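You operate a simulated robot arm through the tools that you are given. There is no shell and no other tool. Be economical: measure what you need, move in short steps, check, and stop when the job is done.

The job below is to be done with a simulated robot arm. You get a single attempt, and the scene is never put back.

Task
Make room on the mending end of the counter for the clear beaker. At the end: the orange hose connector is on the top of the freezer lid; the clear beaker stands where the orange hose connector stood; the red balled socks (marked "COTTON") stands where the cream balled socks (marked "COTTON") stood; the purple freezer box (marked "BERRIES") stands where the red balled socks stood; the cream balled socks stands on top of the green soap bar; whatever was shut is shut again. Leave all else as you found it, and nothing knocked over.
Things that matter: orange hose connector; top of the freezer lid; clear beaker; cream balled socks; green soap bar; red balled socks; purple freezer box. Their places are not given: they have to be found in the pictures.

It is judged by the outcome, as a careful person would: the job done as asked, and still so three seconds after it is handed in. It fails if anything else is knocked over, pushed out of place, dropped, spilled or broken. A push-on lid holds only when it is set on centred and level and pressed home; a screw cap is set on level and turned clockwise until tight.

Robot
A 6-joint arm with a two-finger parallel gripper, fixed in place. Base frame: the origin is at the foot of the arm, x ahead of it, y to its left, z up; the work surface is at about z = 88.5. Units: cm, degrees, N and s.
With the tool pointing down near the work surface it reaches from about 24 to 66 cm from the base axis. Its first joint turns from -66.0 to 66.0 degrees. Payload 2.9 kg.
Tool frame: the origin (TCP) lies between the finger pads and is the grasp point; the fingertips stand 3 cm ahead of it; z points along the fingers, y is the line along which they close. Largest opening 11 cm; finger width 2, thickness 1; the body of the gripper, 4.8 by 11.2 cm, starts 5.5 cm behind the TCP.
Orientation is that of the tool frame in the base frame, as [roll, pitch, yaw] about the fixed x, y, z axes, in that order (R = Rz(yaw) Ry(pitch) Rx(roll)). With the fingers straight down and closing along the base's y, the tool's x points along the base's -x, its y along +y and its z along -z.

Tools
- The arm moves only by the tool drive_tool. Its argument "deltas" is a list that holds one entry, the list of rows, each a list of 6 numbers: the shift along the tool's x, y, z in cm, then the turn, a rotation vector about the tool's x, y, z in degrees. In form: [[[dx, dy, dz, wx, wy, wz], ...]]. A call has 1 to 12 rows; each row is the pose to reach, as a shift and turn from the pose commanded when the call began, along the tool's axes at that moment. "jaw" is the opening, from 0 (shut) to 1 (fully open), set as the call begins (left out, the last holds). Rows are played at 5 a second. More than 5 cm and 8.6 degrees between two rows, or a gripper value outside its range, and nothing of the call is played. A pose out of reach is approached as far as the arm can. The call stops where the force on the tool passes 40 N (or 10 N more than at its start, if that is more) or the arm is blocked; 0.2 s more then pass. Each finger travels about 10.8 cm/s and halts on what it meets, pressing with about 42 N; the grip force reading is that of the motor and also rises with nothing between the fingers. The clock runs only during rows and for 0.2 s after the last one: add rows that repeat a pose to give the fingers time. The reply holds the time, the measured pose of the TCP, the force on the tool along the base axes, the opening and the grip force, in the units named above and with some noise, and new pictures: "views" is both (left out), scene, wrist or none.
- Cameras (640 x 400 px; columns grow to the right, rows downward): "scene" is fixed at [7.68, 43.52, 138.19]; the picture's right is [-0.74, -0.67, 0.00], its down [-0.40, 0.45, -0.80] and it looks along [0.53, -0.59, -0.60] (base axes); focal length 241 px, centre (320, 200). "wrist" rides on the gripper at [-3.6, 0, -5.7] in the tool frame; the picture's right is [0.00, -1.00, 0.00], its down [0.97, 0.00, -0.24] and it looks along [0.24, 0.00, 0.97] (tool axes); focal length 218 px, centre (320, 200).
- point_at(camera, pixels): for up to 12 pixels [column, row] of the newest picture of that camera ("zoom" is the newest enlarged one), the place [x, y, z] in the base frame of the surface seen there, good to about 0.3 cm. No time passes.
- inspect(camera, box): a new picture of the part [left, top, right, bottom] of that camera's present view, enlarged. No time passes.
- sign_off(): hands the job in; it is judged then, once.

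Work in short steps. Measure before you move; look again where a grasp or a placing could have gone wrong, and mend it. You have 80 turns and 120 pictures in all, those below and enlarged ones among them. Open the gripper and draw the arm clear of the work before you hand the job in, unless the task says otherwise; then end with one line.

The tools are called after "Emit:" as a command line: name --argument value ..., lists and objects as JSON in quotes. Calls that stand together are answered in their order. drive_tool: Moves the arm, as the interface text tells. Its arguments: {"type":"object","properties":{"deltas":{"type":"array","items":{"type":"array","items":{"type":"array","items":{"type":"number"}}}},"jaw":{"type":"number"},"views":{"type":"string","enum":["both","scene","wrist","none"]}},"required":["deltas"]} The other tools are called the same way: point_at (camera, pixels) gives the place of the surface under pixels of a picture; inspect (camera, box) takes an enlarged picture of a part of a camera's view; sign_off () hands the job in.

At the start:

```text
time_s: 0.0
ee_pos: [44.43, -11.52, 122.42]
tool_rot: [180.0, -0.1, 180.0]
wrist_force: [0.4, -0.3, 0.6]
finger_gap: 11.02
grasp_force: 0.1
```

scene: 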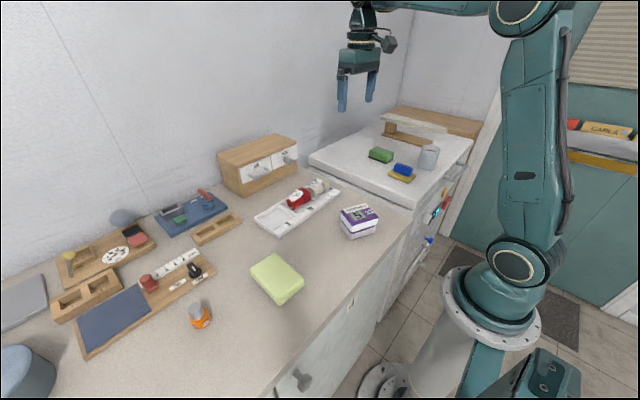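
wrist: 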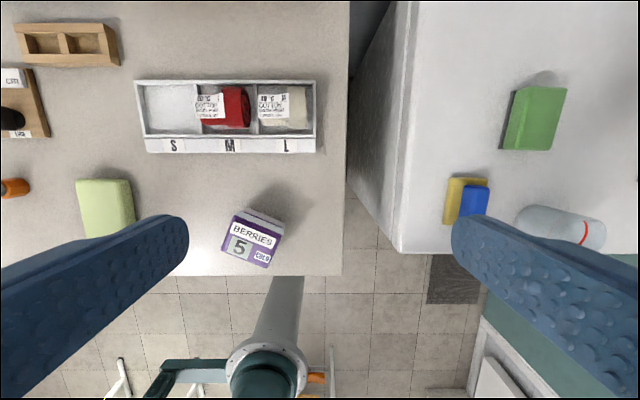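

The scene shows the sock tray near (300,205), the purple box at (358,220), two green objects and a clear-looking beaker at (428,157). I'll enlarge these areas to tell them apart.

Emit:
inspect --camera "scene" --box '[340, 100, 500, 200]'

Emit:
inspect --camera "scene" --box '[170, 170, 390, 340]'

Emit:
inspect --camera "scene" --box '[0, 180, 250, 400]'

Emit:
point_at --camera "wrist" --pixels '[[15, 188], [105, 195], [252, 235], [235, 105], [285, 105], [170, 105], [535, 115], [475, 200], [555, 225], [600, 60], [320, 130], [330, 200]]'

```text
4.00 times, centred on (420, 150) of scene
```

zoom: 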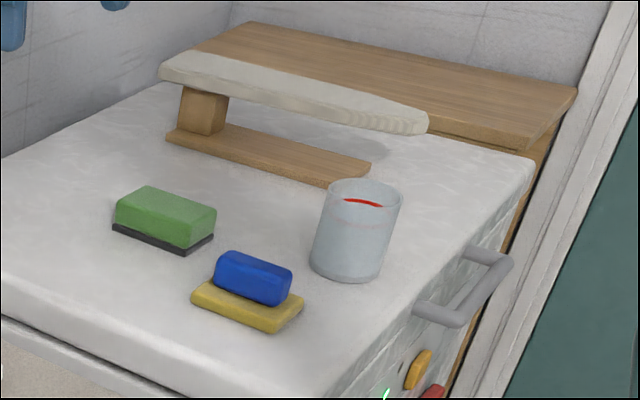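

```text
2.35 times, centred on (280, 255) of scene
```

zoom: 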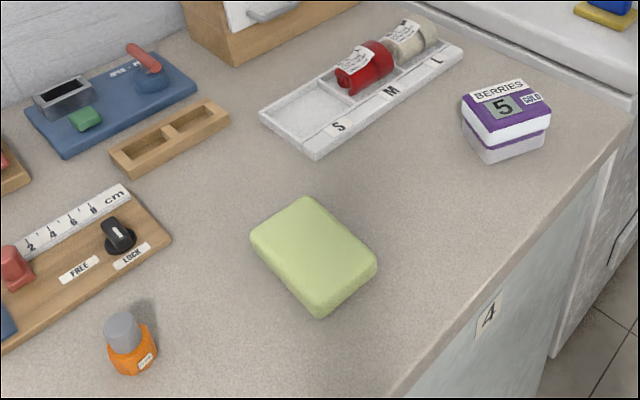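

```text
1.82 times, centred on (125, 290) of scene
```

zoom: 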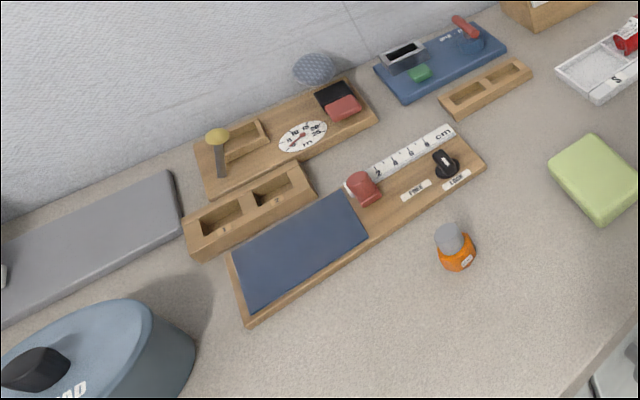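

```text
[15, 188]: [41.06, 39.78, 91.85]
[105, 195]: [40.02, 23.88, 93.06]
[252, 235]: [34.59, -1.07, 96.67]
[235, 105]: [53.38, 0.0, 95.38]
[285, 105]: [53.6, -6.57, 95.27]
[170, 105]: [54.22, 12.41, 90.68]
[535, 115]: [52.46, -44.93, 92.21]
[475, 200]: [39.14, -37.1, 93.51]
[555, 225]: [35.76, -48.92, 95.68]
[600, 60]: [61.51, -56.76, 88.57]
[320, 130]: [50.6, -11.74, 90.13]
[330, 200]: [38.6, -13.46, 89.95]
```

Light green bar at (277,279) looks like the soap (the darker green one has a felt pad, so it is an eraser). I'll enlarge the tray and the freezer objects in the wrist view for dimensions.

Emit:
inspect --camera "wrist" --box '[430, 70, 640, 260]'

Emit:
inspect --camera "wrist" --box '[120, 60, 340, 280]'

Emit:
point_at --camera "wrist" --pixels '[[146, 88], [194, 125], [203, 125], [250, 125], [259, 125], [308, 125], [308, 84], [258, 84], [201, 84], [170, 131], [300, 131], [240, 145]]'

Emit:
point_at --camera "scene" --pixels '[[196, 309], [201, 322], [191, 327], [211, 318], [430, 147], [421, 147], [440, 148], [428, 167], [277, 270], [252, 272], [281, 300], [301, 283]]'

```text
2.11 times, centred on (535, 165) of wrist
```

zoom: 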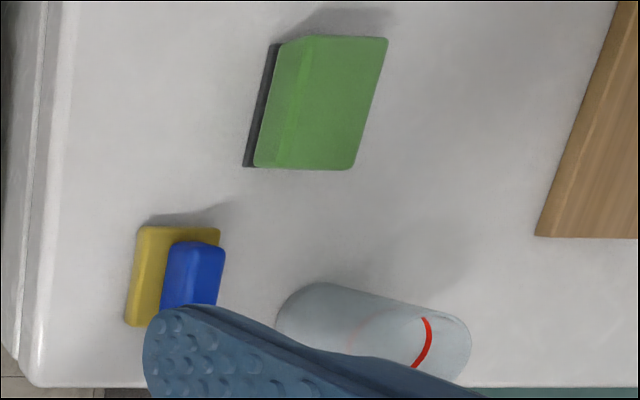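

```text
1.82 times, centred on (230, 170) of wrist
```

zoom: 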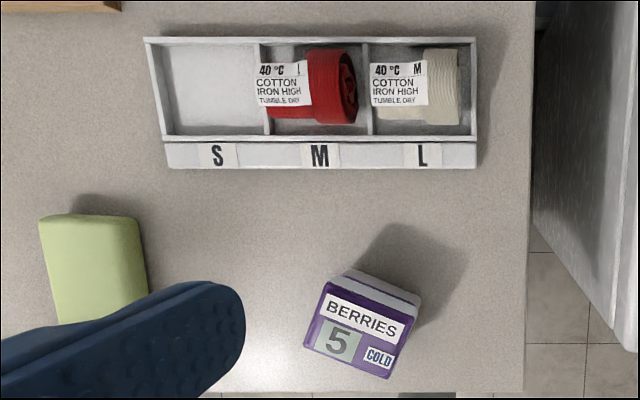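

```text
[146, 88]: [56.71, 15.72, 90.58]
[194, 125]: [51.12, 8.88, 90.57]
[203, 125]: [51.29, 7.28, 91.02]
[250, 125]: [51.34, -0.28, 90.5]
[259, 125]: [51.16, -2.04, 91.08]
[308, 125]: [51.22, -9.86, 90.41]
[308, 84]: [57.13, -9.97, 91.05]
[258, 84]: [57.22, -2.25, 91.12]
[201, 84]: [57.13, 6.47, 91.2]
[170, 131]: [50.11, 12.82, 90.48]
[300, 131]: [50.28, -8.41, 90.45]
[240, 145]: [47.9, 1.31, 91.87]
```

```text
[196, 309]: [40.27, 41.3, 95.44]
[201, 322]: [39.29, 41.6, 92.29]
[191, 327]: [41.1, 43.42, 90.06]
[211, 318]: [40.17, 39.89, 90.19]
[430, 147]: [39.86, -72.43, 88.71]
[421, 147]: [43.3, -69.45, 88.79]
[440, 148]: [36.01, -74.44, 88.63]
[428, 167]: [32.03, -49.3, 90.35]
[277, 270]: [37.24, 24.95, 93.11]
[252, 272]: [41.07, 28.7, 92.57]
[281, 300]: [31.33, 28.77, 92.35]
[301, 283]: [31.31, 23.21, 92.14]
```

The tray has low walls (floor about 90.5, tops about 91–92), compartments about 7.5 × 6. I move the tool above the orange connector (about [40.3, 41.3]) to look from above.

Emit:
drive_tool --deltas '[[[0.3, 4.4, 0, 0, 0, 0], [0.7, 8.8, 0, 0, 0, 0], [1, 13.2, 0, 0, 0, 0], [1.4, 17.6, 0, 0, 0, 0], [1.8, 22, 1, 0, 0, 0], [2.2, 26.4, 3, 0, 0, 0], [2.6, 30.8, 5, 0, 0, 0], [3, 35.2, 7, 0, 0, 0], [3.4, 39.6, 9, 0, 0, 0], [3.7, 44, 11, 0, 0, 0], [3.9, 48.4, 12, 0, 0, 0], [3.9, 52.5, 13, 0, 0, 0]]]' --jaw 1

```text
time_s: 2.6
ee_pos: [40.6, 41.05, 109.48]
tool_rot: [-180.0, -0.1, -179.9]
wrist_force: [0.0, -0.9, 1.2]
finger_gap: 11.01
grasp_force: 0.0
```

scene: 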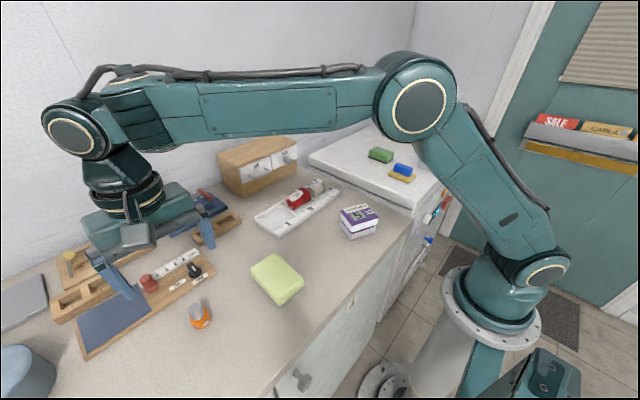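
wrist: 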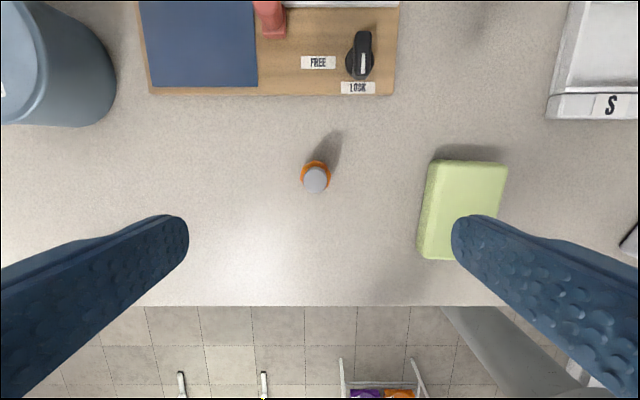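

The connector shows at (315,178) with clear space around it. I measure its edges and the base.

Emit:
inspect --camera "wrist" --box '[270, 130, 370, 220]'

Emit:
point_at --camera "wrist" --pixels '[[316, 180], [306, 180], [326, 180], [315, 164], [303, 172], [315, 158], [328, 170], [432, 175], [500, 175], [425, 250], [470, 160], [465, 190]]'

Emit:
inspect --camera "scene" --box '[170, 285, 230, 345]'

Emit:
point_at --camera "zoom" --pixels '[[320, 360], [240, 340], [420, 320], [330, 440], [300, 200], [220, 400]]'

```text
4.44 times, centred on (320, 175) of wrist
```

zoom: 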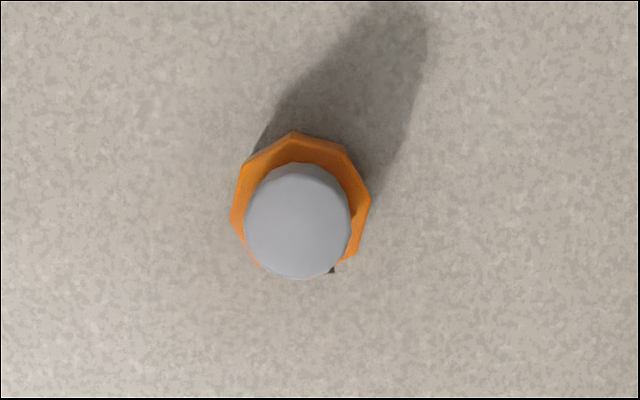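

```text
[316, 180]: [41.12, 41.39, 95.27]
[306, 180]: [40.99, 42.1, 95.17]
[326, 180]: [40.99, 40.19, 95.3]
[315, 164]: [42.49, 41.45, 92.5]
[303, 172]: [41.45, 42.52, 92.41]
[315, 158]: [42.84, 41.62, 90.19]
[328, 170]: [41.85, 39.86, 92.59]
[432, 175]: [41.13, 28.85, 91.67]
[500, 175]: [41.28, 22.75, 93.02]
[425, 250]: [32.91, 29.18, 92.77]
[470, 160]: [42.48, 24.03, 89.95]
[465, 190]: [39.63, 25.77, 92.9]
```

```text
6.67 times, centred on (200, 315) of scene
```

zoom: 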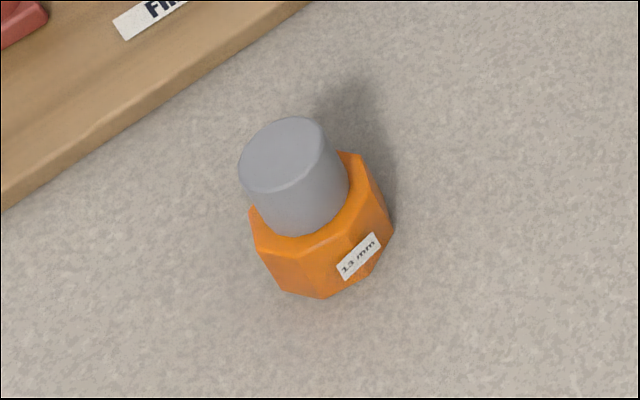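

```text
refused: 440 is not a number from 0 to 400
```

Connector centre is about (41.1, 41.3), top 95.3. I need accurate counter and freezer lid heights.

Emit:
point_at --camera "wrist" --pixels '[[250, 180], [380, 180], [320, 230], [250, 260], [390, 270], [220, 130]]'

Emit:
point_at --camera "scene" --pixels '[[180, 330], [235, 310], [330, 165], [360, 175], [395, 155], [405, 195], [375, 140], [440, 170], [350, 165], [380, 190], [420, 160], [430, 150]]'

```text
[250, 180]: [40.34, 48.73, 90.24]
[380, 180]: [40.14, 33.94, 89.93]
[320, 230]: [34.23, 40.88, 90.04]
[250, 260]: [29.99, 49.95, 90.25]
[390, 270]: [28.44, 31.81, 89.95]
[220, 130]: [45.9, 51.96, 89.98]
```

```text
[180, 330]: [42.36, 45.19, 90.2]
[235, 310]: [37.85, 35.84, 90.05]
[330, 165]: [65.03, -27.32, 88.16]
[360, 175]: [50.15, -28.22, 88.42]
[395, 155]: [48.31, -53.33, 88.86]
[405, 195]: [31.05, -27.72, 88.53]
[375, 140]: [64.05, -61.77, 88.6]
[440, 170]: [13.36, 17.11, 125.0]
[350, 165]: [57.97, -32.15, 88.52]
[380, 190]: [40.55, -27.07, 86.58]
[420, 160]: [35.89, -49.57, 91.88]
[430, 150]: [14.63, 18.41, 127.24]
```

Counter is at about 90.05 and the lid at about 88.55. I descend on the connector to TCP z 93.4 with open jaws.

Emit:
drive_tool --deltas '[[[-0.5, 0.25, 4, 0, 0, 0], [-0.5, 0.25, 8, 0, 0, 0], [-0.5, 0.25, 12, 0, 0, 0], [-0.5, 0.25, 14.5, 0, 0, 0], [-0.5, 0.25, 16, 0, 0, 0], [-0.5, 0.25, 16, 0, 0, 0]]]'

Emit:
drive_tool --deltas '[[[0, 0, 0, 0, 0, 0], [0, 0, 0, 0, 0, 0], [0, 0, 0, 0, 0, 0], [0, 0, 0, 0, 0, 0], [0, 0, 0, 0, 0, 0], [0, 0, 0, 0, 0, 0]]]' --jaw 0.2 --views "none"

```text
time_s: 4.0
ee_pos: [40.92, 41.18, 93.34]
tool_rot: [180.0, 0.0, -180.0]
wrist_force: [0.6, 0.8, 0.8]
finger_gap: 10.99
grasp_force: 0.0
```

scene: 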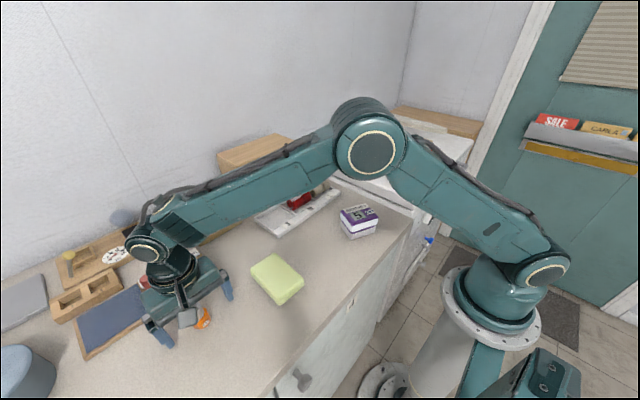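
wrist: 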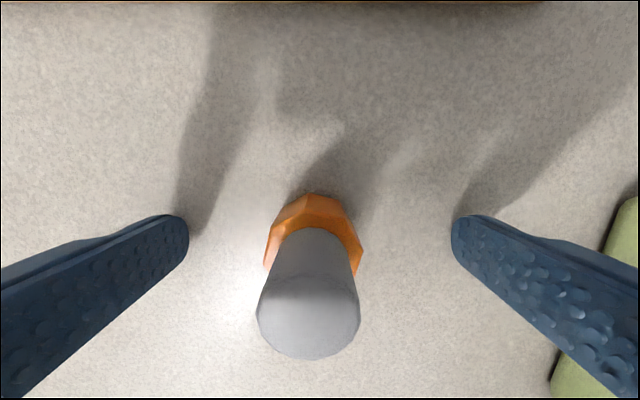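

```text
time_s: 5.4
ee_pos: [41.07, 41.3, 93.31]
tool_rot: [-180.0, -0.1, 179.9]
wrist_force: [0.4, 0.6, 1.5]
finger_gap: 3.1
grasp_force: 41.9
```

Gripped (gap 3.1, 42 N). I lift and carry it toward free lid space near (48, -33), keeping jaw 0.2.

Emit:
drive_tool --deltas '[[[0, 0, -3, 0, 0, 0], [0, 0, -7.5, 0, 0, 0], [0, -1, -12, 0, 0, 0], [0, -5, -14.5, 0, 0, 0], [-0.5, -9.8, -15.5, 0, 0, 0], [-1, -14.6, -16, 0, 0, 0], [-1.5, -19.4, -16, 0, 0, 0], [-2, -24.2, -16, 0, 0, 0], [-2.5, -29, -16, 0, 0, 0], [-3, -33.8, -16, 0, 0, 0], [-3.5, -38.6, -16, 0, 0, 0], [-4, -43.4, -16, 0, 0, 0]]]' --views "none"

Emit:
drive_tool --deltas '[[[-0.5, -4.8, 0, 0, 0, 0], [-1, -9.6, 0, 0, 0, 0], [-1.5, -14.4, 0, 0, 0, 0], [-2, -19.2, 0, 0, 0, 0], [-2.5, -24, 0, 0, 0, 0], [-3, -28.5, 0, 0, 0, 0], [-3, -30.9, 0, 0, 0, 0], [-3, -30.9, 0, 0, 0, 0]]]'

```text
time_s: 8.0
ee_pos: [45.04, -2.12, 109.49]
tool_rot: [-180.0, 0.0, -180.0]
wrist_force: [0.1, -0.2, 0.0]
finger_gap: 3.08
grasp_force: 42.4
```

```text
time_s: 9.8
ee_pos: [48.04, -33.03, 109.4]
tool_rot: [-180.0, -0.1, 179.9]
wrist_force: [-0.9, -0.3, 0.7]
finger_gap: 3.16
grasp_force: 41.3
```

scene: 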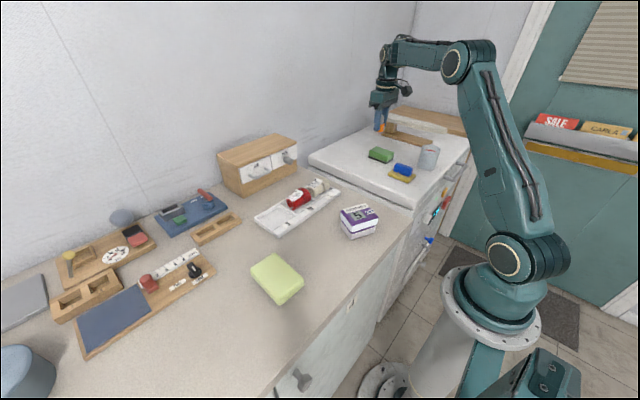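
wrist: 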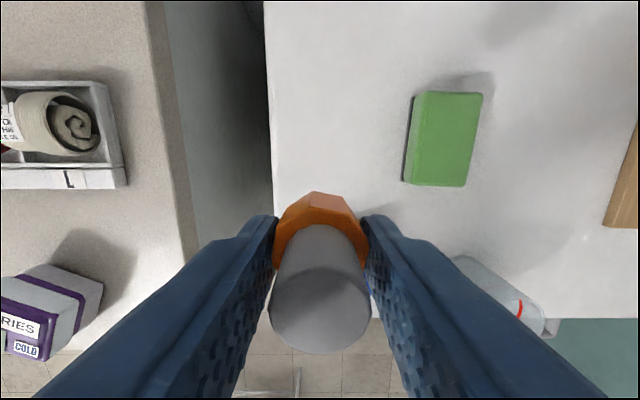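

The spot below (row ~176, col 320) is clear lid, 6 cm from the left edge. I lower to just above release height (about 91.8).

Emit:
drive_tool --deltas '[[[0, 0, 4, 0, 0, 0], [0, 0, 8, 0, 0, 0], [0, 0, 12, 0, 0, 0], [0, 0, 15, 0, 0, 0], [0, 0, 16.5, 0, 0, 0], [0, 0, 17.2, 0, 0, 0], [0, 0, 17.4, 0, 0, 0], [0, 0, 17.4, 0, 0, 0]]]'

```text
time_s: 11.6
ee_pos: [48.04, -33.04, 92.04]
tool_rot: [179.9, 0.0, 179.9]
wrist_force: [0.6, -0.1, 0.3]
finger_gap: 3.14
grasp_force: 41.7
```

scene: 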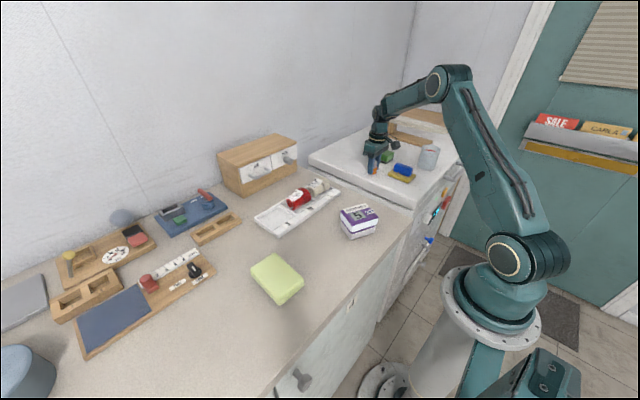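
wrist: 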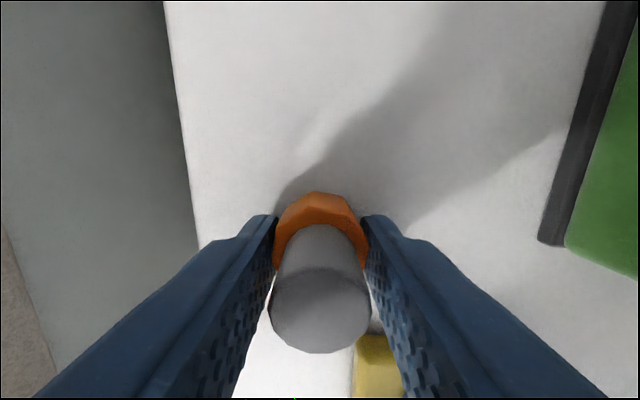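

I ease down in small steps until contact shows in the force.

Emit:
drive_tool --deltas '[[[0, 0, 0.1, 0, 0, 0], [0, 0, 0.2, 0, 0, 0], [0, 0, 0.25, 0, 0, 0], [0, 0, 0.25, 0, 0, 0]]]' --views "none"

```text
time_s: 12.6
ee_pos: [48.02, -33.13, 91.84]
tool_rot: [-179.9, 0.1, -180.0]
wrist_force: [-3.4, 0.0, 10.2]
finger_gap: 3.13
grasp_force: 42.2
```

Contact (10 N). I release partially and lift clear, then move to view the beaker from above.

Emit:
drive_tool --deltas '[[[0, 0, 0, 0, 0, 0], [0, 0, 0, 0, 0, 0], [0, 0, 0, 0, 0, 0], [0, 0, -2, 0, 0, 0], [0, 0, -6, 0, 0, 0], [0, 0, -10, 0, 0, 0], [0, 0, -14, 0, 0, 0], [2, -3, -17, 0, 0, 0], [6, -6, -19, 0, 0, 0], [9, -9, -20, 0, 0, 0], [11, -12, -20, 0, 0, 0], [11, -12, -20, 0, 0, 0]]]' --jaw 0.5

```text
refused: row 9 steps farther than a row can; nothing moved
```

The step was too long; I shorten the lateral steps.

Emit:
drive_tool --deltas '[[[0, 0, 0, 0, 0, 0], [0, 0, 0, 0, 0, 0], [0, 0, 0, 0, 0, 0], [0, 0, -2, 0, 0, 0], [0, 0, -6, 0, 0, 0], [0, 0, -10, 0, 0, 0], [0, 0, -14, 0, 0, 0], [2, -2, -17, 0, 0, 0], [5, -5, -19, 0, 0, 0], [8, -8, -20, 0, 0, 0], [10.5, -10.5, -20, 0, 0, 0], [11, -12, -20, 0, 0, 0]]]' --jaw 0.5

```text
time_s: 15.2
ee_pos: [36.99, -45.0, 111.78]
tool_rot: [-180.0, 0.0, -180.0]
wrist_force: [-0.6, 0.7, 0.8]
finger_gap: 5.5
grasp_force: 0.1
```

scene: 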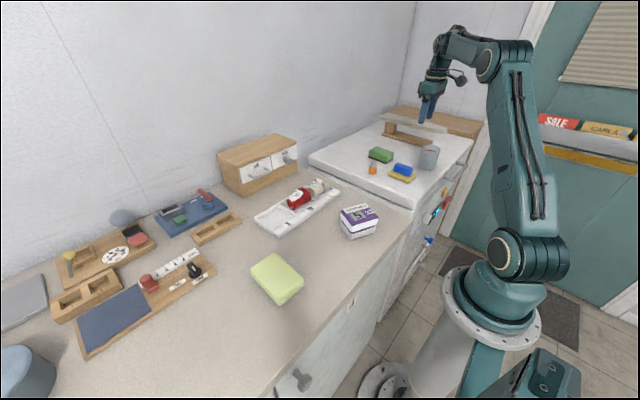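
wrist: 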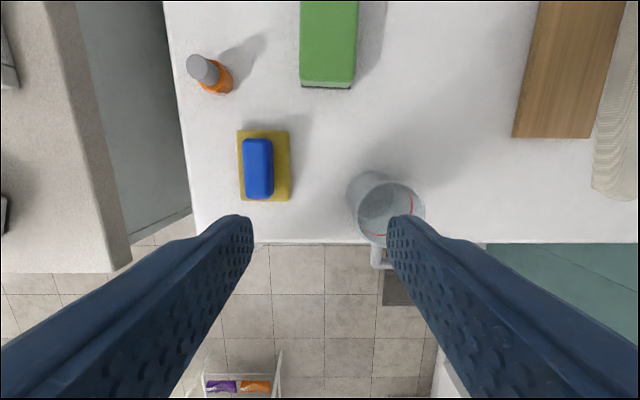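

The connector stands upright on the lid at (210,75). Now I measure the beaker rim and base in a zoom.

Emit:
inspect --camera "wrist" --box '[330, 155, 450, 255]'

Emit:
point_at --camera "zoom" --pixels '[[95, 160], [150, 215], [140, 80], [230, 90], [300, 100], [290, 280], [130, 190], [260, 330], [380, 110], [490, 180], [310, 330], [100, 100]]'

Emit:
inspect --camera "scene" --box '[385, 130, 465, 190]'

Emit:
point_at --camera "zoom" --pixels '[[280, 200], [320, 200], [360, 200], [400, 200], [280, 150], [420, 150], [340, 290], [290, 270], [390, 280], [340, 120], [340, 320], [300, 240]]'

```text
4.00 times, centred on (390, 205) of wrist
```

zoom: 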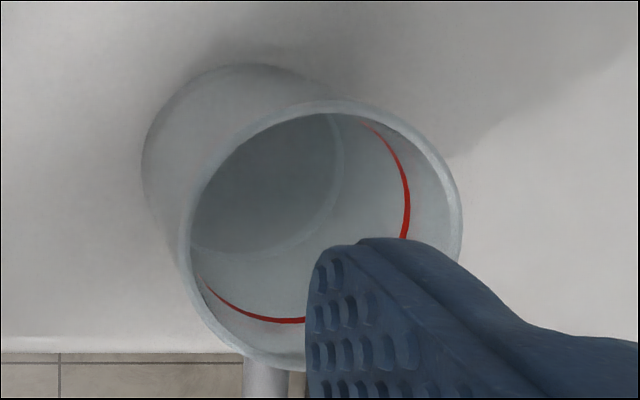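

```text
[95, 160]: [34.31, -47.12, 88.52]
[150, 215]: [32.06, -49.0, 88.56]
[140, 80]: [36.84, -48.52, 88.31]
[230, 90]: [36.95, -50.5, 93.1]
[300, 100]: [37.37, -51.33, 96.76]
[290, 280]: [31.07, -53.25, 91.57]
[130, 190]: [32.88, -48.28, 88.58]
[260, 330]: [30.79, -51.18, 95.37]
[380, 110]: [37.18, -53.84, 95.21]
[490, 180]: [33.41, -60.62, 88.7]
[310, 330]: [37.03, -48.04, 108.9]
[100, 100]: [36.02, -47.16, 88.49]
```

```text
6.67 times, centred on (425, 160) of scene
```

zoom: 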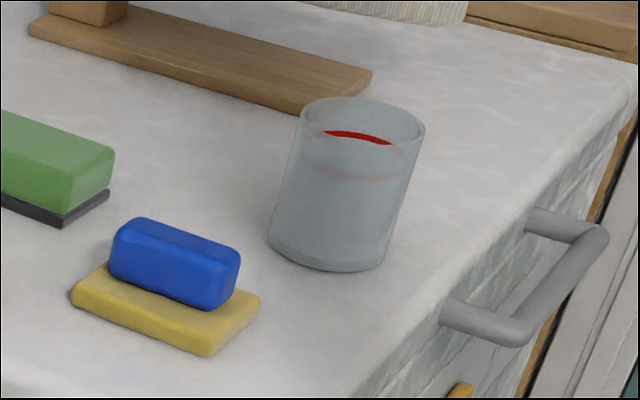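

```text
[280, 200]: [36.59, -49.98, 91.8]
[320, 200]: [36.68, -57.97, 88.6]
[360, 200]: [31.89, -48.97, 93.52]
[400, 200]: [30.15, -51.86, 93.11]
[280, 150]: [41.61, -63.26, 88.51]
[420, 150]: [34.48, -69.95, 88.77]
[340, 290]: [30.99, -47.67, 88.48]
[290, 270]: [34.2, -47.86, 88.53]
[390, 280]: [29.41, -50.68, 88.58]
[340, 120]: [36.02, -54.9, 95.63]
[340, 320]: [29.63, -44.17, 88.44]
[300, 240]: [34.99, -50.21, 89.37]
```

The beaker is empty, about 7 cm across, centred about (34.1, -52.0), rim at 96.8. I open fully and come above it for an alignment check.

Emit:
drive_tool --deltas '[[[1.5, -3.5, 0, 0, 0, 0], [2.9, -7, 1, 0, 0, 0], [2.9, -7, 4, 0, 0, 0], [2.9, -7, 7.5, 0, 0, 0], [2.9, -7, 7.5, 0, 0, 0]]]' --jaw 1 --views "wrist"

```text
time_s: 16.4
ee_pos: [33.99, -52.01, 104.27]
tool_rot: [179.9, 0.0, -179.9]
wrist_force: [0.0, -0.3, 0.7]
finger_gap: 10.99
grasp_force: 0.0
```

wrist: 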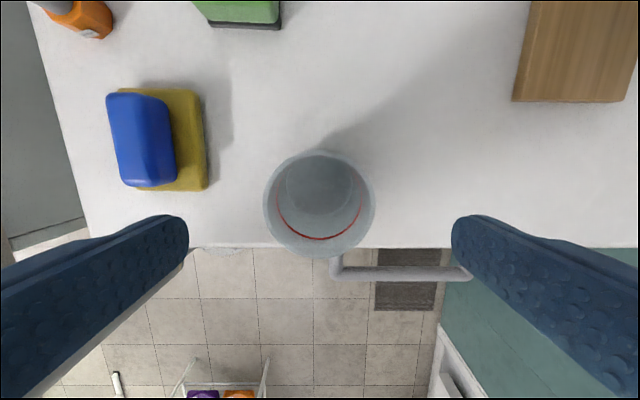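

Aligned: rim centre (319,205) maps to (34.0, -52.0). I descend to z 93.6 and close gently.

Emit:
drive_tool --deltas '[[[0, 0, 4, 0, 0, 0], [0, 0, 8, 0, 0, 0], [0, 0, 10.7, 0, 0, 0], [0, 0, 10.7, 0, 0, 0]]]' --views "none"

Emit:
drive_tool --deltas '[[[0, 0, 0, 0, 0, 0], [0, 0, 0, 0, 0, 0], [0, 0, 0, 0, 0, 0], [0, 0, 0, 0, 0, 0]]]' --jaw 0.58 --views "wrist"

```text
time_s: 17.4
ee_pos: [34.17, -52.02, 93.53]
tool_rot: [180.0, 0.0, -180.0]
wrist_force: [-0.4, 0.5, -0.1]
finger_gap: 11.01
grasp_force: 0.0
```

```text
time_s: 18.4
ee_pos: [33.94, -51.96, 93.58]
tool_rot: [-180.0, 0.1, 179.9]
wrist_force: [-0.5, 1.0, -0.4]
finger_gap: 6.7
grasp_force: 42.2
```

wrist: 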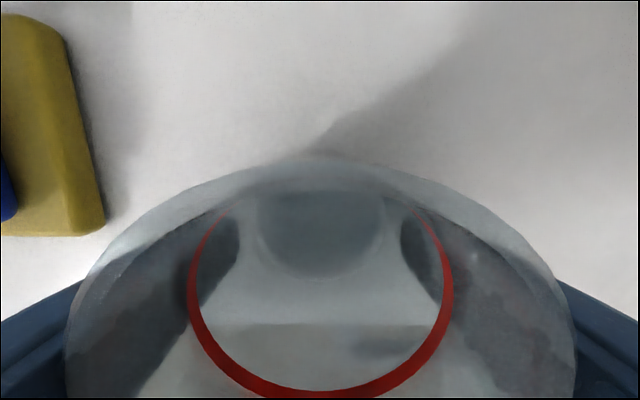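

Grasped (gap 6.7). I lift straight up and carry toward the connector's old place.

Emit:
drive_tool --deltas '[[[0, 0, -1, 0, 0, 0], [0, 0, -4, 0, 0, 0], [0, 0, -8, 0, 0, 0], [0, 0, -12, 0, 0, 0], [0, 1, -15.5, 0, 0, 0], [-1, 4.5, -17.5, 0, 0, 0], [-2, 9, -18, 0, 0, 0], [-3, 13.5, -18, 0, 0, 0], [-4, 18, -18, 0, 0, 0], [-5, 22.5, -18, 0, 0, 0], [-6, 27, -18, 0, 0, 0], [-7, 31.5, -18, 0, 0, 0]]]' --views "wrist"

```text
time_s: 21.0
ee_pos: [41.19, -20.47, 111.49]
tool_rot: [-180.0, 0.0, 179.9]
wrist_force: [-0.1, 0.2, -1.1]
finger_gap: 6.69
grasp_force: 41.9
```

wrist: 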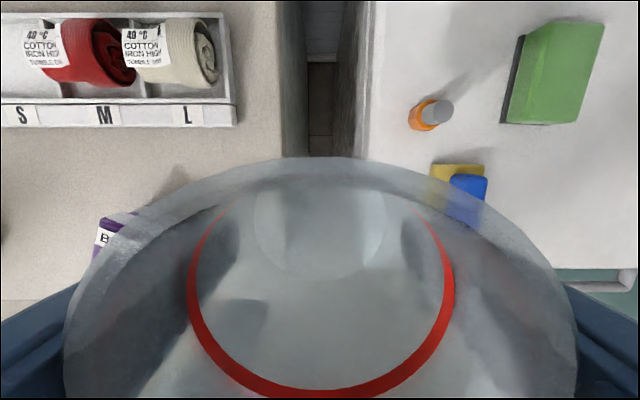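

Holding firm. I continue left toward y 41.3.

Emit:
drive_tool --deltas '[[[0, 4.6, 0, 0, 0, 0], [0, 9.2, 0, 0, 0, 0], [0, 13.8, 0, 0, 0, 0], [0, 18.4, 0, 0, 0, 0], [0, 23, 0, 0, 0, 0], [0, 27.6, 0, 0, 0, 0], [0, 32.2, 0, 0, 0, 0], [0, 36.8, 0, 0, 0, 0], [0, 41.4, 0, 0, 0, 0], [0, 46, 0, 0, 0, 0], [0, 50.6, 0, 0, 0, 0], [0, 54.6, 0, 0, 0, 0]]]' --views "none"

Emit:
drive_tool --deltas '[[[0, 3.5, 0, 0, 0, 0], [0, 6, 0, 0, 0, 0], [0, 7.2, 0, 0, 0, 0], [0, 7.2, 3, 0, 0, 0], [0, 7.2, 6, 0, 0, 0], [0, 7.2, 6, 0, 0, 0]]]'

```text
time_s: 23.6
ee_pos: [41.06, 34.06, 111.57]
tool_rot: [180.0, 0.0, 179.9]
wrist_force: [-0.1, -0.1, -0.2]
finger_gap: 6.67
grasp_force: 41.9
```

```text
time_s: 25.0
ee_pos: [41.21, 41.3, 105.5]
tool_rot: [-180.0, 0.0, -180.0]
wrist_force: [0.0, -0.3, -1.4]
finger_gap: 6.65
grasp_force: 42.1
```

scene: 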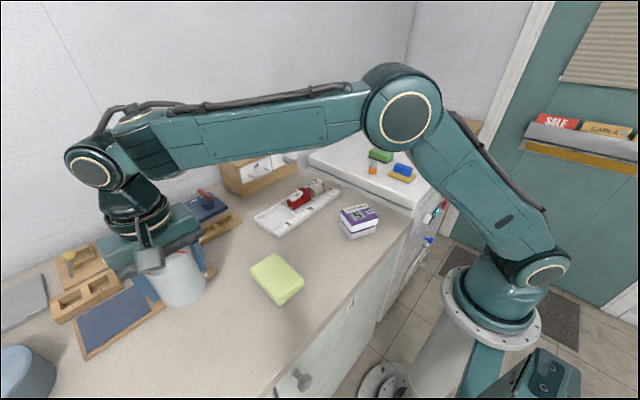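
wrist: 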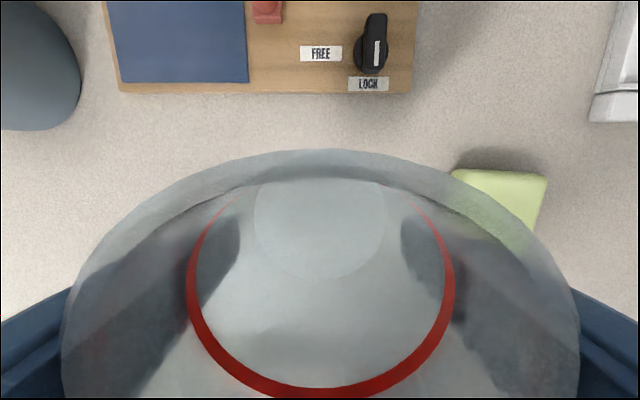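

Over the place (41.1, 41.3) with clear surroundings. I lower to about 95.3, then ease to contact.

Emit:
drive_tool --deltas '[[[0, 0, 3.5, 0, 0, 0], [0, 0, 7, 0, 0, 0], [0, 0, 9.3, 0, 0, 0], [0, 0, 10, 0, 0, 0], [0, 0, 10.2, 0, 0, 0], [0, 0, 10.2, 0, 0, 0]]]' --views "none"

Emit:
drive_tool --deltas '[[[0, 0, 0.1, 0, 0, 0], [0, 0, 0.2, 0, 0, 0], [0, 0, 0.3, 0, 0, 0], [0, 0, 0.3, 0, 0, 0]]]' --views "none"

```text
time_s: 26.4
ee_pos: [41.1, 41.21, 95.42]
tool_rot: [-180.0, 0.0, 180.0]
wrist_force: [0.2, -0.4, -0.6]
finger_gap: 6.65
grasp_force: 41.8
```

```text
time_s: 27.4
ee_pos: [41.12, 41.18, 95.04]
tool_rot: [-179.9, 0.1, 179.9]
wrist_force: [-0.8, 0.5, -0.8]
finger_gap: 6.64
grasp_force: 41.9
```

No contact yet; I ease further down in small steps.

Emit:
drive_tool --deltas '[[[0, 0, 0.1, 0, 0, 0], [0, 0, 0.15, 0, 0, 0], [0, 0, 0.2, 0, 0, 0], [0, 0, 0.2, 0, 0, 0]]]' --views "scene"

```text
time_s: 28.4
ee_pos: [41.1, 41.3, 95.05]
tool_rot: [179.9, 0.1, -180.0]
wrist_force: [-3.1, -3.6, 21.2]
finger_gap: 6.62
grasp_force: 41.7
```

scene: 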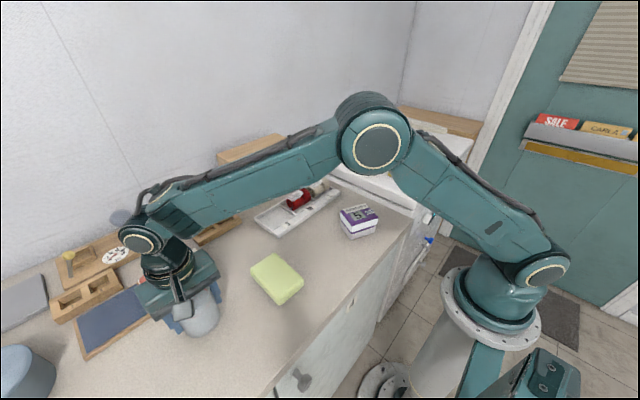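

Seated (21 N). I open fully, rise, and check the beaker.

Emit:
drive_tool --deltas '[[[0, 0, -0.15, 0, 0, 0], [0, 0, -0.15, 0, 0, 0], [0, 0, -0.15, 0, 0, 0], [0, 0, -0.15, 0, 0, 0], [0, 0, -3, 0, 0, 0], [0, 0, -7, 0, 0, 0], [0, 0, -11, 0, 0, 0], [0, 0, -15, 0, 0, 0], [0, -4, -16, 0, 0, 0], [-2, -8, -16, 0, 0, 0], [-4, -12, -16, 0, 0, 0], [-4, -12, -16, 0, 0, 0]]]' --jaw 1

```text
time_s: 31.0
ee_pos: [45.02, 29.07, 110.94]
tool_rot: [180.0, -0.1, 180.0]
wrist_force: [0.9, 1.0, 0.0]
finger_gap: 10.99
grasp_force: 0.0
```

scene: 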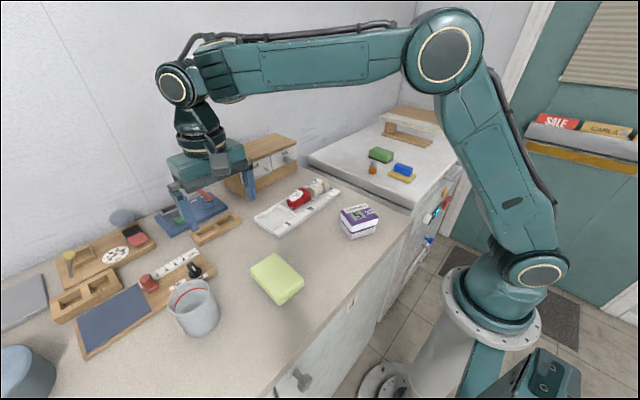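
wrist: 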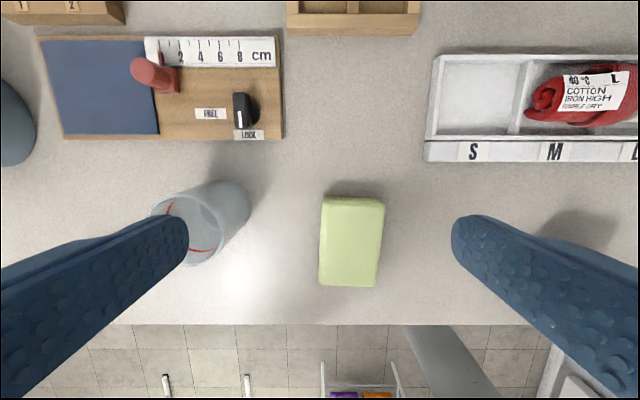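

The beaker stands upright. I measure the soap top here, then go above the tray.

Emit:
point_at --camera "wrist" --pixels '[[326, 204], [378, 204], [325, 278], [373, 278], [350, 240], [350, 215], [350, 265], [440, 300]]'

Emit:
drive_tool --deltas '[[[-0.8, -4.6, 0, 0, 0, 0], [-1.6, -9.2, 0, 0, 0, 0], [-2.4, -13.8, 0, 0, 0, 0], [-3.2, -18.4, 0, 0, 0, 0], [-4, -23, 0, 0, 0, 0], [-4.8, -27.6, 0, 0, 0, 0], [-5.5, -31, 0, 0, 0, 0], [-5.5, -31, 0, 0, 0, 0]]]' --views "wrist"

```text
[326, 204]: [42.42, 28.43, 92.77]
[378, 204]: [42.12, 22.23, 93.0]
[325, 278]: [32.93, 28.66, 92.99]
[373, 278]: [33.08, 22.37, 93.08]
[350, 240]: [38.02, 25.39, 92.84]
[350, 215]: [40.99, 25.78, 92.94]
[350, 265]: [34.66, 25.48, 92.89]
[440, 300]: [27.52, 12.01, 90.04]
```

```text
time_s: 32.8
ee_pos: [50.64, -1.78, 110.84]
tool_rot: [179.9, 0.1, 179.9]
wrist_force: [0.4, 0.9, -0.8]
finger_gap: 10.99
grasp_force: 0.0
```

wrist: 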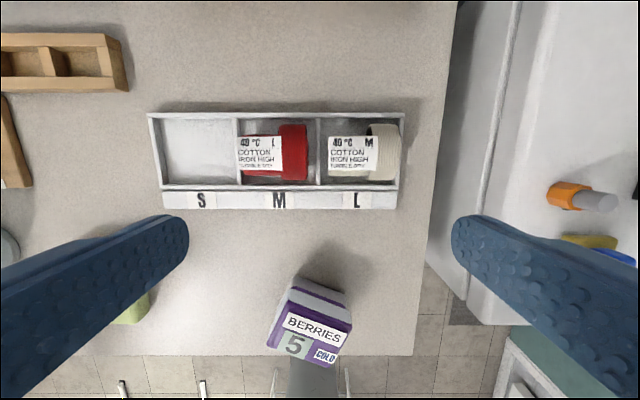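

Now a zoom of the tray and positions.

Emit:
inspect --camera "wrist" --box '[140, 100, 420, 220]'

Emit:
point_at --camera "wrist" --pixels '[[245, 155], [260, 155], [293, 155], [293, 126], [293, 180], [306, 155], [335, 155], [355, 155], [383, 155], [383, 126], [383, 180], [397, 155]]'

Emit:
inspect --camera "scene" --box '[250, 165, 390, 245]'

Emit:
point_at --camera "wrist" --pixels '[[240, 125], [240, 183], [315, 126], [322, 126], [398, 183], [322, 183], [280, 117], [280, 187], [313, 183], [398, 118], [244, 118], [360, 187]]'

```text
2.29 times, centred on (280, 160) of wrist
```

zoom: 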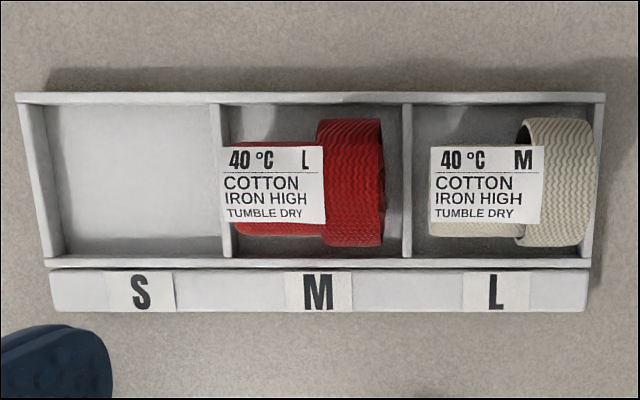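

```text
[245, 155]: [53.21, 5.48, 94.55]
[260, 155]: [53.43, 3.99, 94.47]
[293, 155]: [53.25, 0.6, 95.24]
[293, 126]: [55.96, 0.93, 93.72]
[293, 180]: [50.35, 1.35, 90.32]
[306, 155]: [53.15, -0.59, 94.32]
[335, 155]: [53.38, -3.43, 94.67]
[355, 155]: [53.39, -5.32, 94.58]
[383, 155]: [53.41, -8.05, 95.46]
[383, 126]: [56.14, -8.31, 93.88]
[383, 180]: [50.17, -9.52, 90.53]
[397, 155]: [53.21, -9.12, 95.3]
```

```text
4.57 times, centred on (320, 205) of scene
```

zoom: 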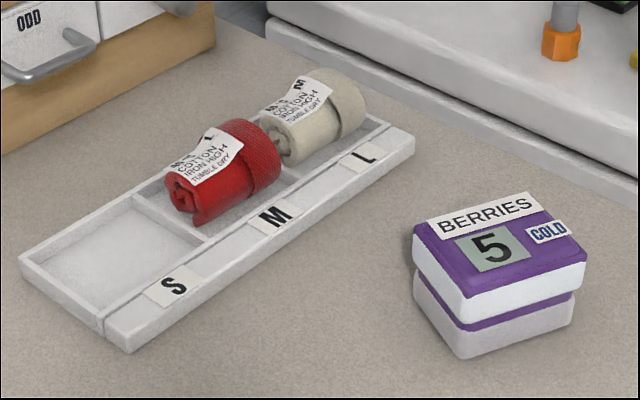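

```text
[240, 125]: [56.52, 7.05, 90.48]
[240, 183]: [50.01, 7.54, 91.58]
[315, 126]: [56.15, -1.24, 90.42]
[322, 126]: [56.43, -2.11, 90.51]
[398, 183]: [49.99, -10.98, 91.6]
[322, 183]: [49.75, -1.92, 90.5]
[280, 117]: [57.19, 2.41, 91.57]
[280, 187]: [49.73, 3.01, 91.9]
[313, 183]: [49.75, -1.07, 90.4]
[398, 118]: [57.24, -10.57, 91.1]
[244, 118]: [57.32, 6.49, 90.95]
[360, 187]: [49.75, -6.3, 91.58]
```

Both socks are rolls lying along y, cuffs toward -y, centred on x≈53.4; walls top out at 91.6. I will grip across x on the narrow part, so I turn the tool 90° while moving above the cream roll at (53.4, -5.1).

Emit:
drive_tool --deltas '[[[-0.3, -0.3, 0, 0, 0, 8.2], [-0.6, -0.6, 0, 0, 0, 16.4], [-0.9, -0.9, 0, 0, 0, 24.6], [-1.2, -1.2, 0, 0, 0, 32.8], [-1.5, -1.5, 0, 0, 0, 41], [-1.8, -1.8, 0, 0, 0, 49.2], [-2.1, -2.1, 0, 0, 0, 57.4], [-2.4, -2.4, 0, 0, 0, 65.6], [-2.6, -2.8, 0, 0, 0, 73.8], [-2.75, -3.1, 0, 0, 0, 82], [-2.75, -3.3, 0, 0, 0, 90], [-2.75, -3.3, 0, 0, 0, 90]]]' --views "wrist"

```text
time_s: 35.4
ee_pos: [53.37, -5.19, 110.86]
tool_rot: [-179.9, 0.0, 89.9]
wrist_force: [-0.5, -0.3, -0.2]
finger_gap: 11.0
grasp_force: 0.0
```

wrist: 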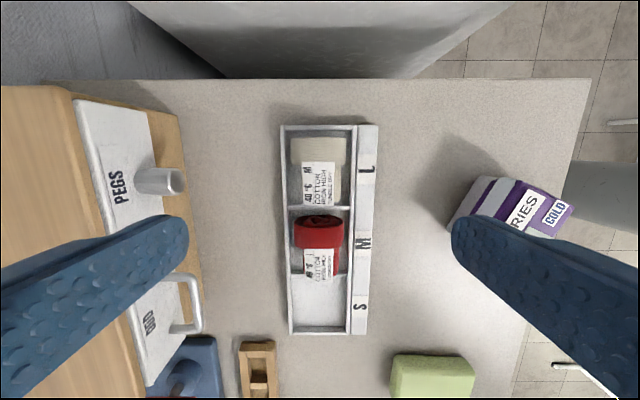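

The tool is turned. The drawer cabinet (left in the picture) is near, so I check its extents and knobs, and the cream roll's centre line.

Emit:
point_at --camera "wrist" --pixels '[[180, 180], [203, 320], [140, 180], [176, 130], [60, 150], [294, 150], [318, 150], [343, 150], [318, 180], [318, 200], [318, 235], [318, 262]]'

Emit:
inspect --camera "wrist" --box '[260, 110, 400, 220]'

```text
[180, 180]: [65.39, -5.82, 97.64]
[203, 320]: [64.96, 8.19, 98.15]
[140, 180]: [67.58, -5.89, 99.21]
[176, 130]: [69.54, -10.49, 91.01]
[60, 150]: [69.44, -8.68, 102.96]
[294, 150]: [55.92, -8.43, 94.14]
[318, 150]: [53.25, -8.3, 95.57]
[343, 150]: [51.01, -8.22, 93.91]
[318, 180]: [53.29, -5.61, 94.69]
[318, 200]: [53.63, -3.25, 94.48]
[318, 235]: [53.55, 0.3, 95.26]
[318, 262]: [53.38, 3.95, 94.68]
```

```text
3.64 times, centred on (330, 165) of wrist
```

zoom: 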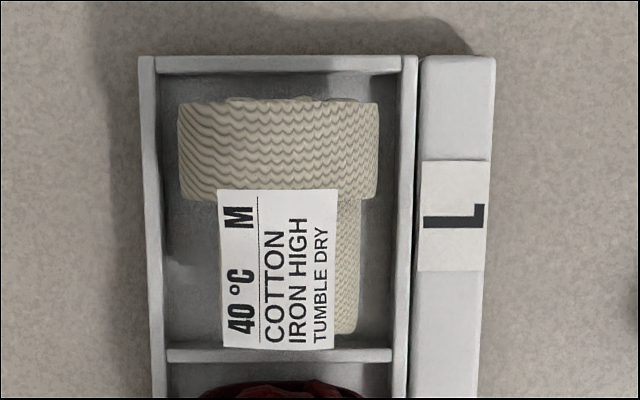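

Cabinet knobs are at x≥65, clear. I narrow the jaw to 5.3 cm and descend to z 95 (tips just above the walls), then look.

Emit:
drive_tool --deltas '[[[0.2, -0.05, 0, 0, 0, 0], [0.2, -0.05, 4, 0, 0, 0], [0.2, -0.05, 8, 0, 0, 0], [0.2, -0.05, 12, 0, 0, 0], [0.2, -0.05, 14.5, 0, 0, 0], [0.2, -0.05, 15.7, 0, 0, 0], [0.2, -0.05, 15.7, 0, 0, 0]]]' --jaw 0.48

```text
time_s: 37.0
ee_pos: [53.29, -4.79, 95.03]
tool_rot: [180.0, 0.0, 90.0]
wrist_force: [-0.6, -0.4, 0.3]
finger_gap: 5.28
grasp_force: 0.0
```

scene: 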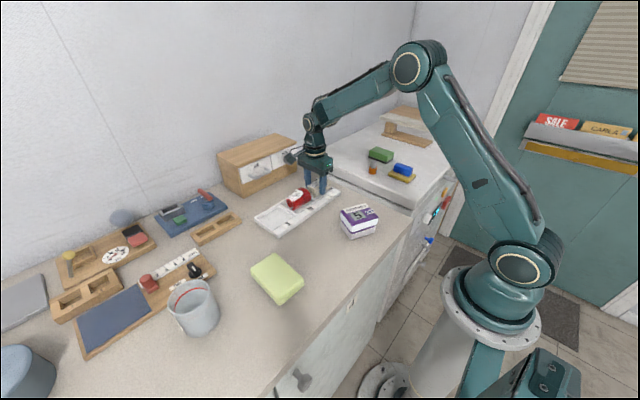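
wrist: 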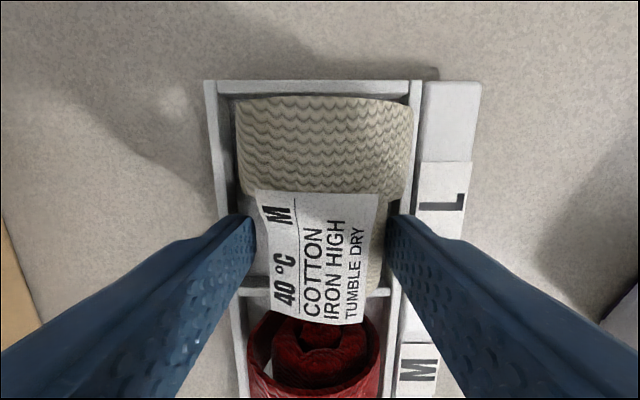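

Fingers flank the narrow part just behind the cuff. I narrow to 4.5, sink 0.7 cm, then close.

Emit:
drive_tool --deltas '[[[0, 0, 0, 0, 0, 0], [0, 0, 0, 0, 0, 0], [0, 0, 0.4, 0, 0, 0], [0, 0, 0.7, 0, 0, 0], [0, 0, 0.7, 0, 0, 0]]]' --jaw 0.41 --views "none"

Emit:
drive_tool --deltas '[[[0, 0, 0, 0, 0, 0], [0, 0, 0, 0, 0, 0], [0, 0, 0, 0, 0, 0], [0, 0, 0, 0, 0, 0]]]' --jaw 0.28 --views "wrist"

```text
time_s: 38.0
ee_pos: [53.36, -4.79, 95.05]
tool_rot: [179.6, 0.0, 90.0]
wrist_force: [-0.6, -0.1, 4.9]
finger_gap: 4.99
grasp_force: 42.4
stopped in row 5: the force on the tool passed its limit (the readings are from after the stop); the commanded pose is now the measured one
```

```text
time_s: 39.0
ee_pos: [53.45, -4.96, 95.09]
tool_rot: [179.6, 0.0, 89.9]
wrist_force: [1.2, -0.2, 10.8]
finger_gap: 4.96
grasp_force: 41.6
```

wrist: 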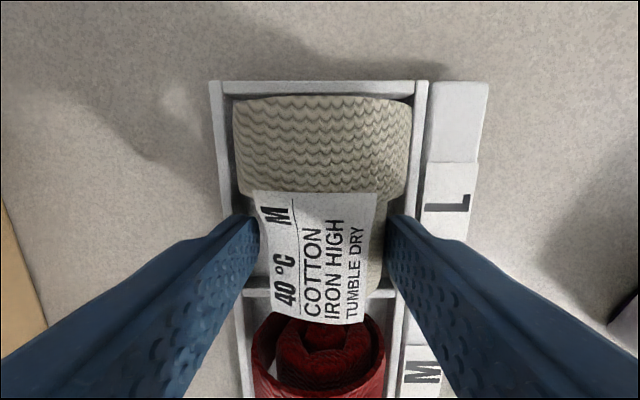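

The jaws grip at 5.0 cm (the roll's effective width). I lift straight up a few centimetres and check the hold.

Emit:
drive_tool --deltas '[[[0, 0, -0.5, 0, 0, 0], [0, 0, -1.5, 0, 0, 0], [0, 0, -4, 0, 0, 0], [0, 0, -8, 0, 0, 0], [0, 0, -8, 0, 0, 0]]]'

```text
time_s: 40.2
ee_pos: [53.3, -4.88, 102.99]
tool_rot: [179.8, 0.0, 90.1]
wrist_force: [-0.2, 0.2, -1.3]
finger_gap: 4.88
grasp_force: 42.1
```

scene: 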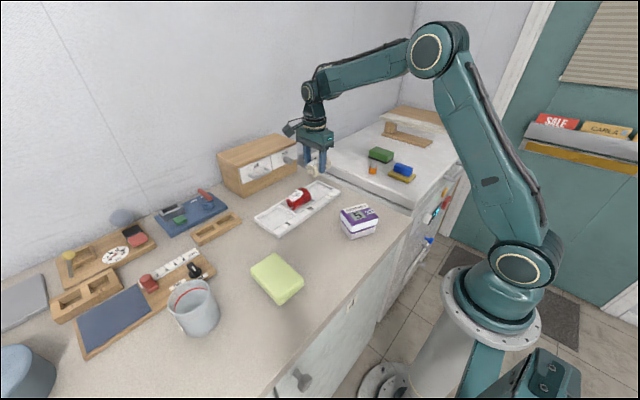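
wrist: 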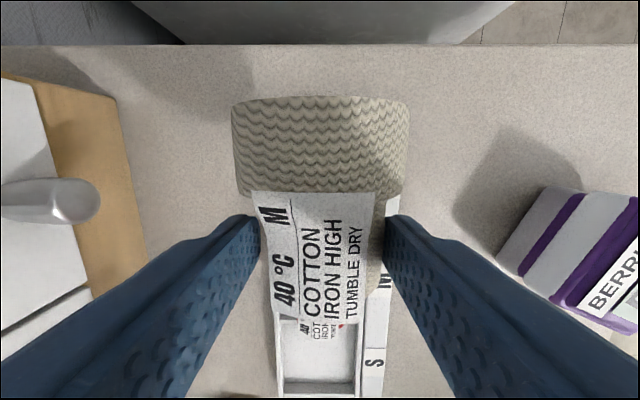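

Sock held level. I raise it, carry it over the soap (centre 37.7, 25.4), turning back 90° so its axis runs along the soap's length.

Emit:
drive_tool --deltas '[[[0, 0, -3, 0, 0, 0], [2, -1, -5, 0, 0, -8.2], [5, -2.5, -6, 0, 0, -16.4], [8, -4, -6, 0, 0, -24.6], [11, -5.5, -6, 0, 0, -32.8], [14, -7, -6, 0, 0, -41], [17, -8.7, -6, 0, 0, -49.2], [20, -10.5, -6, 0, 0, -57.4], [23, -12.3, -6, 0, 0, -65.6], [26, -14.2, -6, 0, 0, -73.8], [29, -16, -6, 0, 0, -82], [30.4, -16.9, -6, 0, 0, -90]]]' --views "none"

Emit:
drive_tool --deltas '[[[0, 0, 0, 0, 0, 0], [0, 0, 3, 0, 0, 0], [0, 0, 5, 0, 0, 0], [0, 0, 5, 0, 0, 0]]]'

```text
time_s: 42.8
ee_pos: [36.38, 25.63, 108.93]
tool_rot: [-179.9, 0.4, -179.9]
wrist_force: [-0.8, -0.8, -0.2]
finger_gap: 4.91
grasp_force: 42.1
```

```text
time_s: 43.8
ee_pos: [36.67, 25.46, 103.89]
tool_rot: [180.0, 0.4, 180.0]
wrist_force: [-0.3, 0.2, 0.1]
finger_gap: 4.89
grasp_force: 41.7
```

scene: 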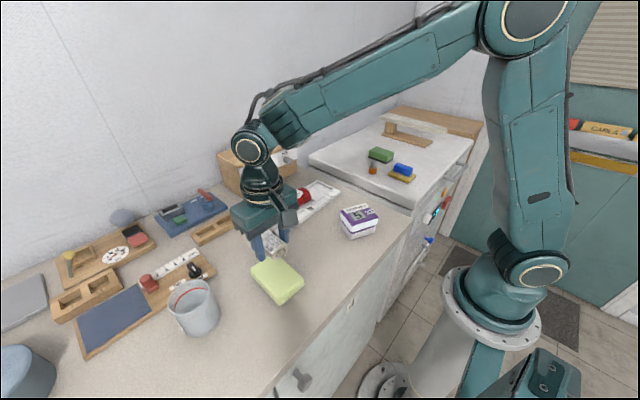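
wrist: 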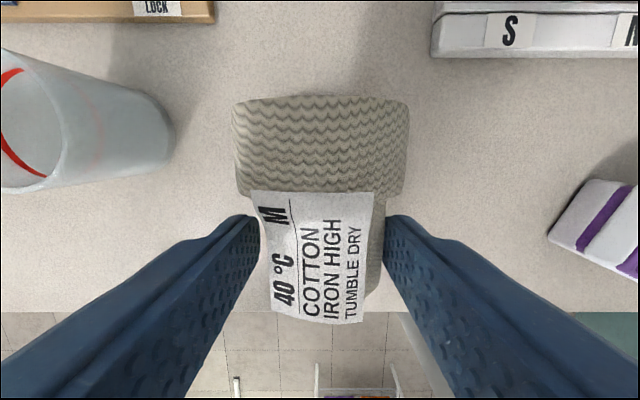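

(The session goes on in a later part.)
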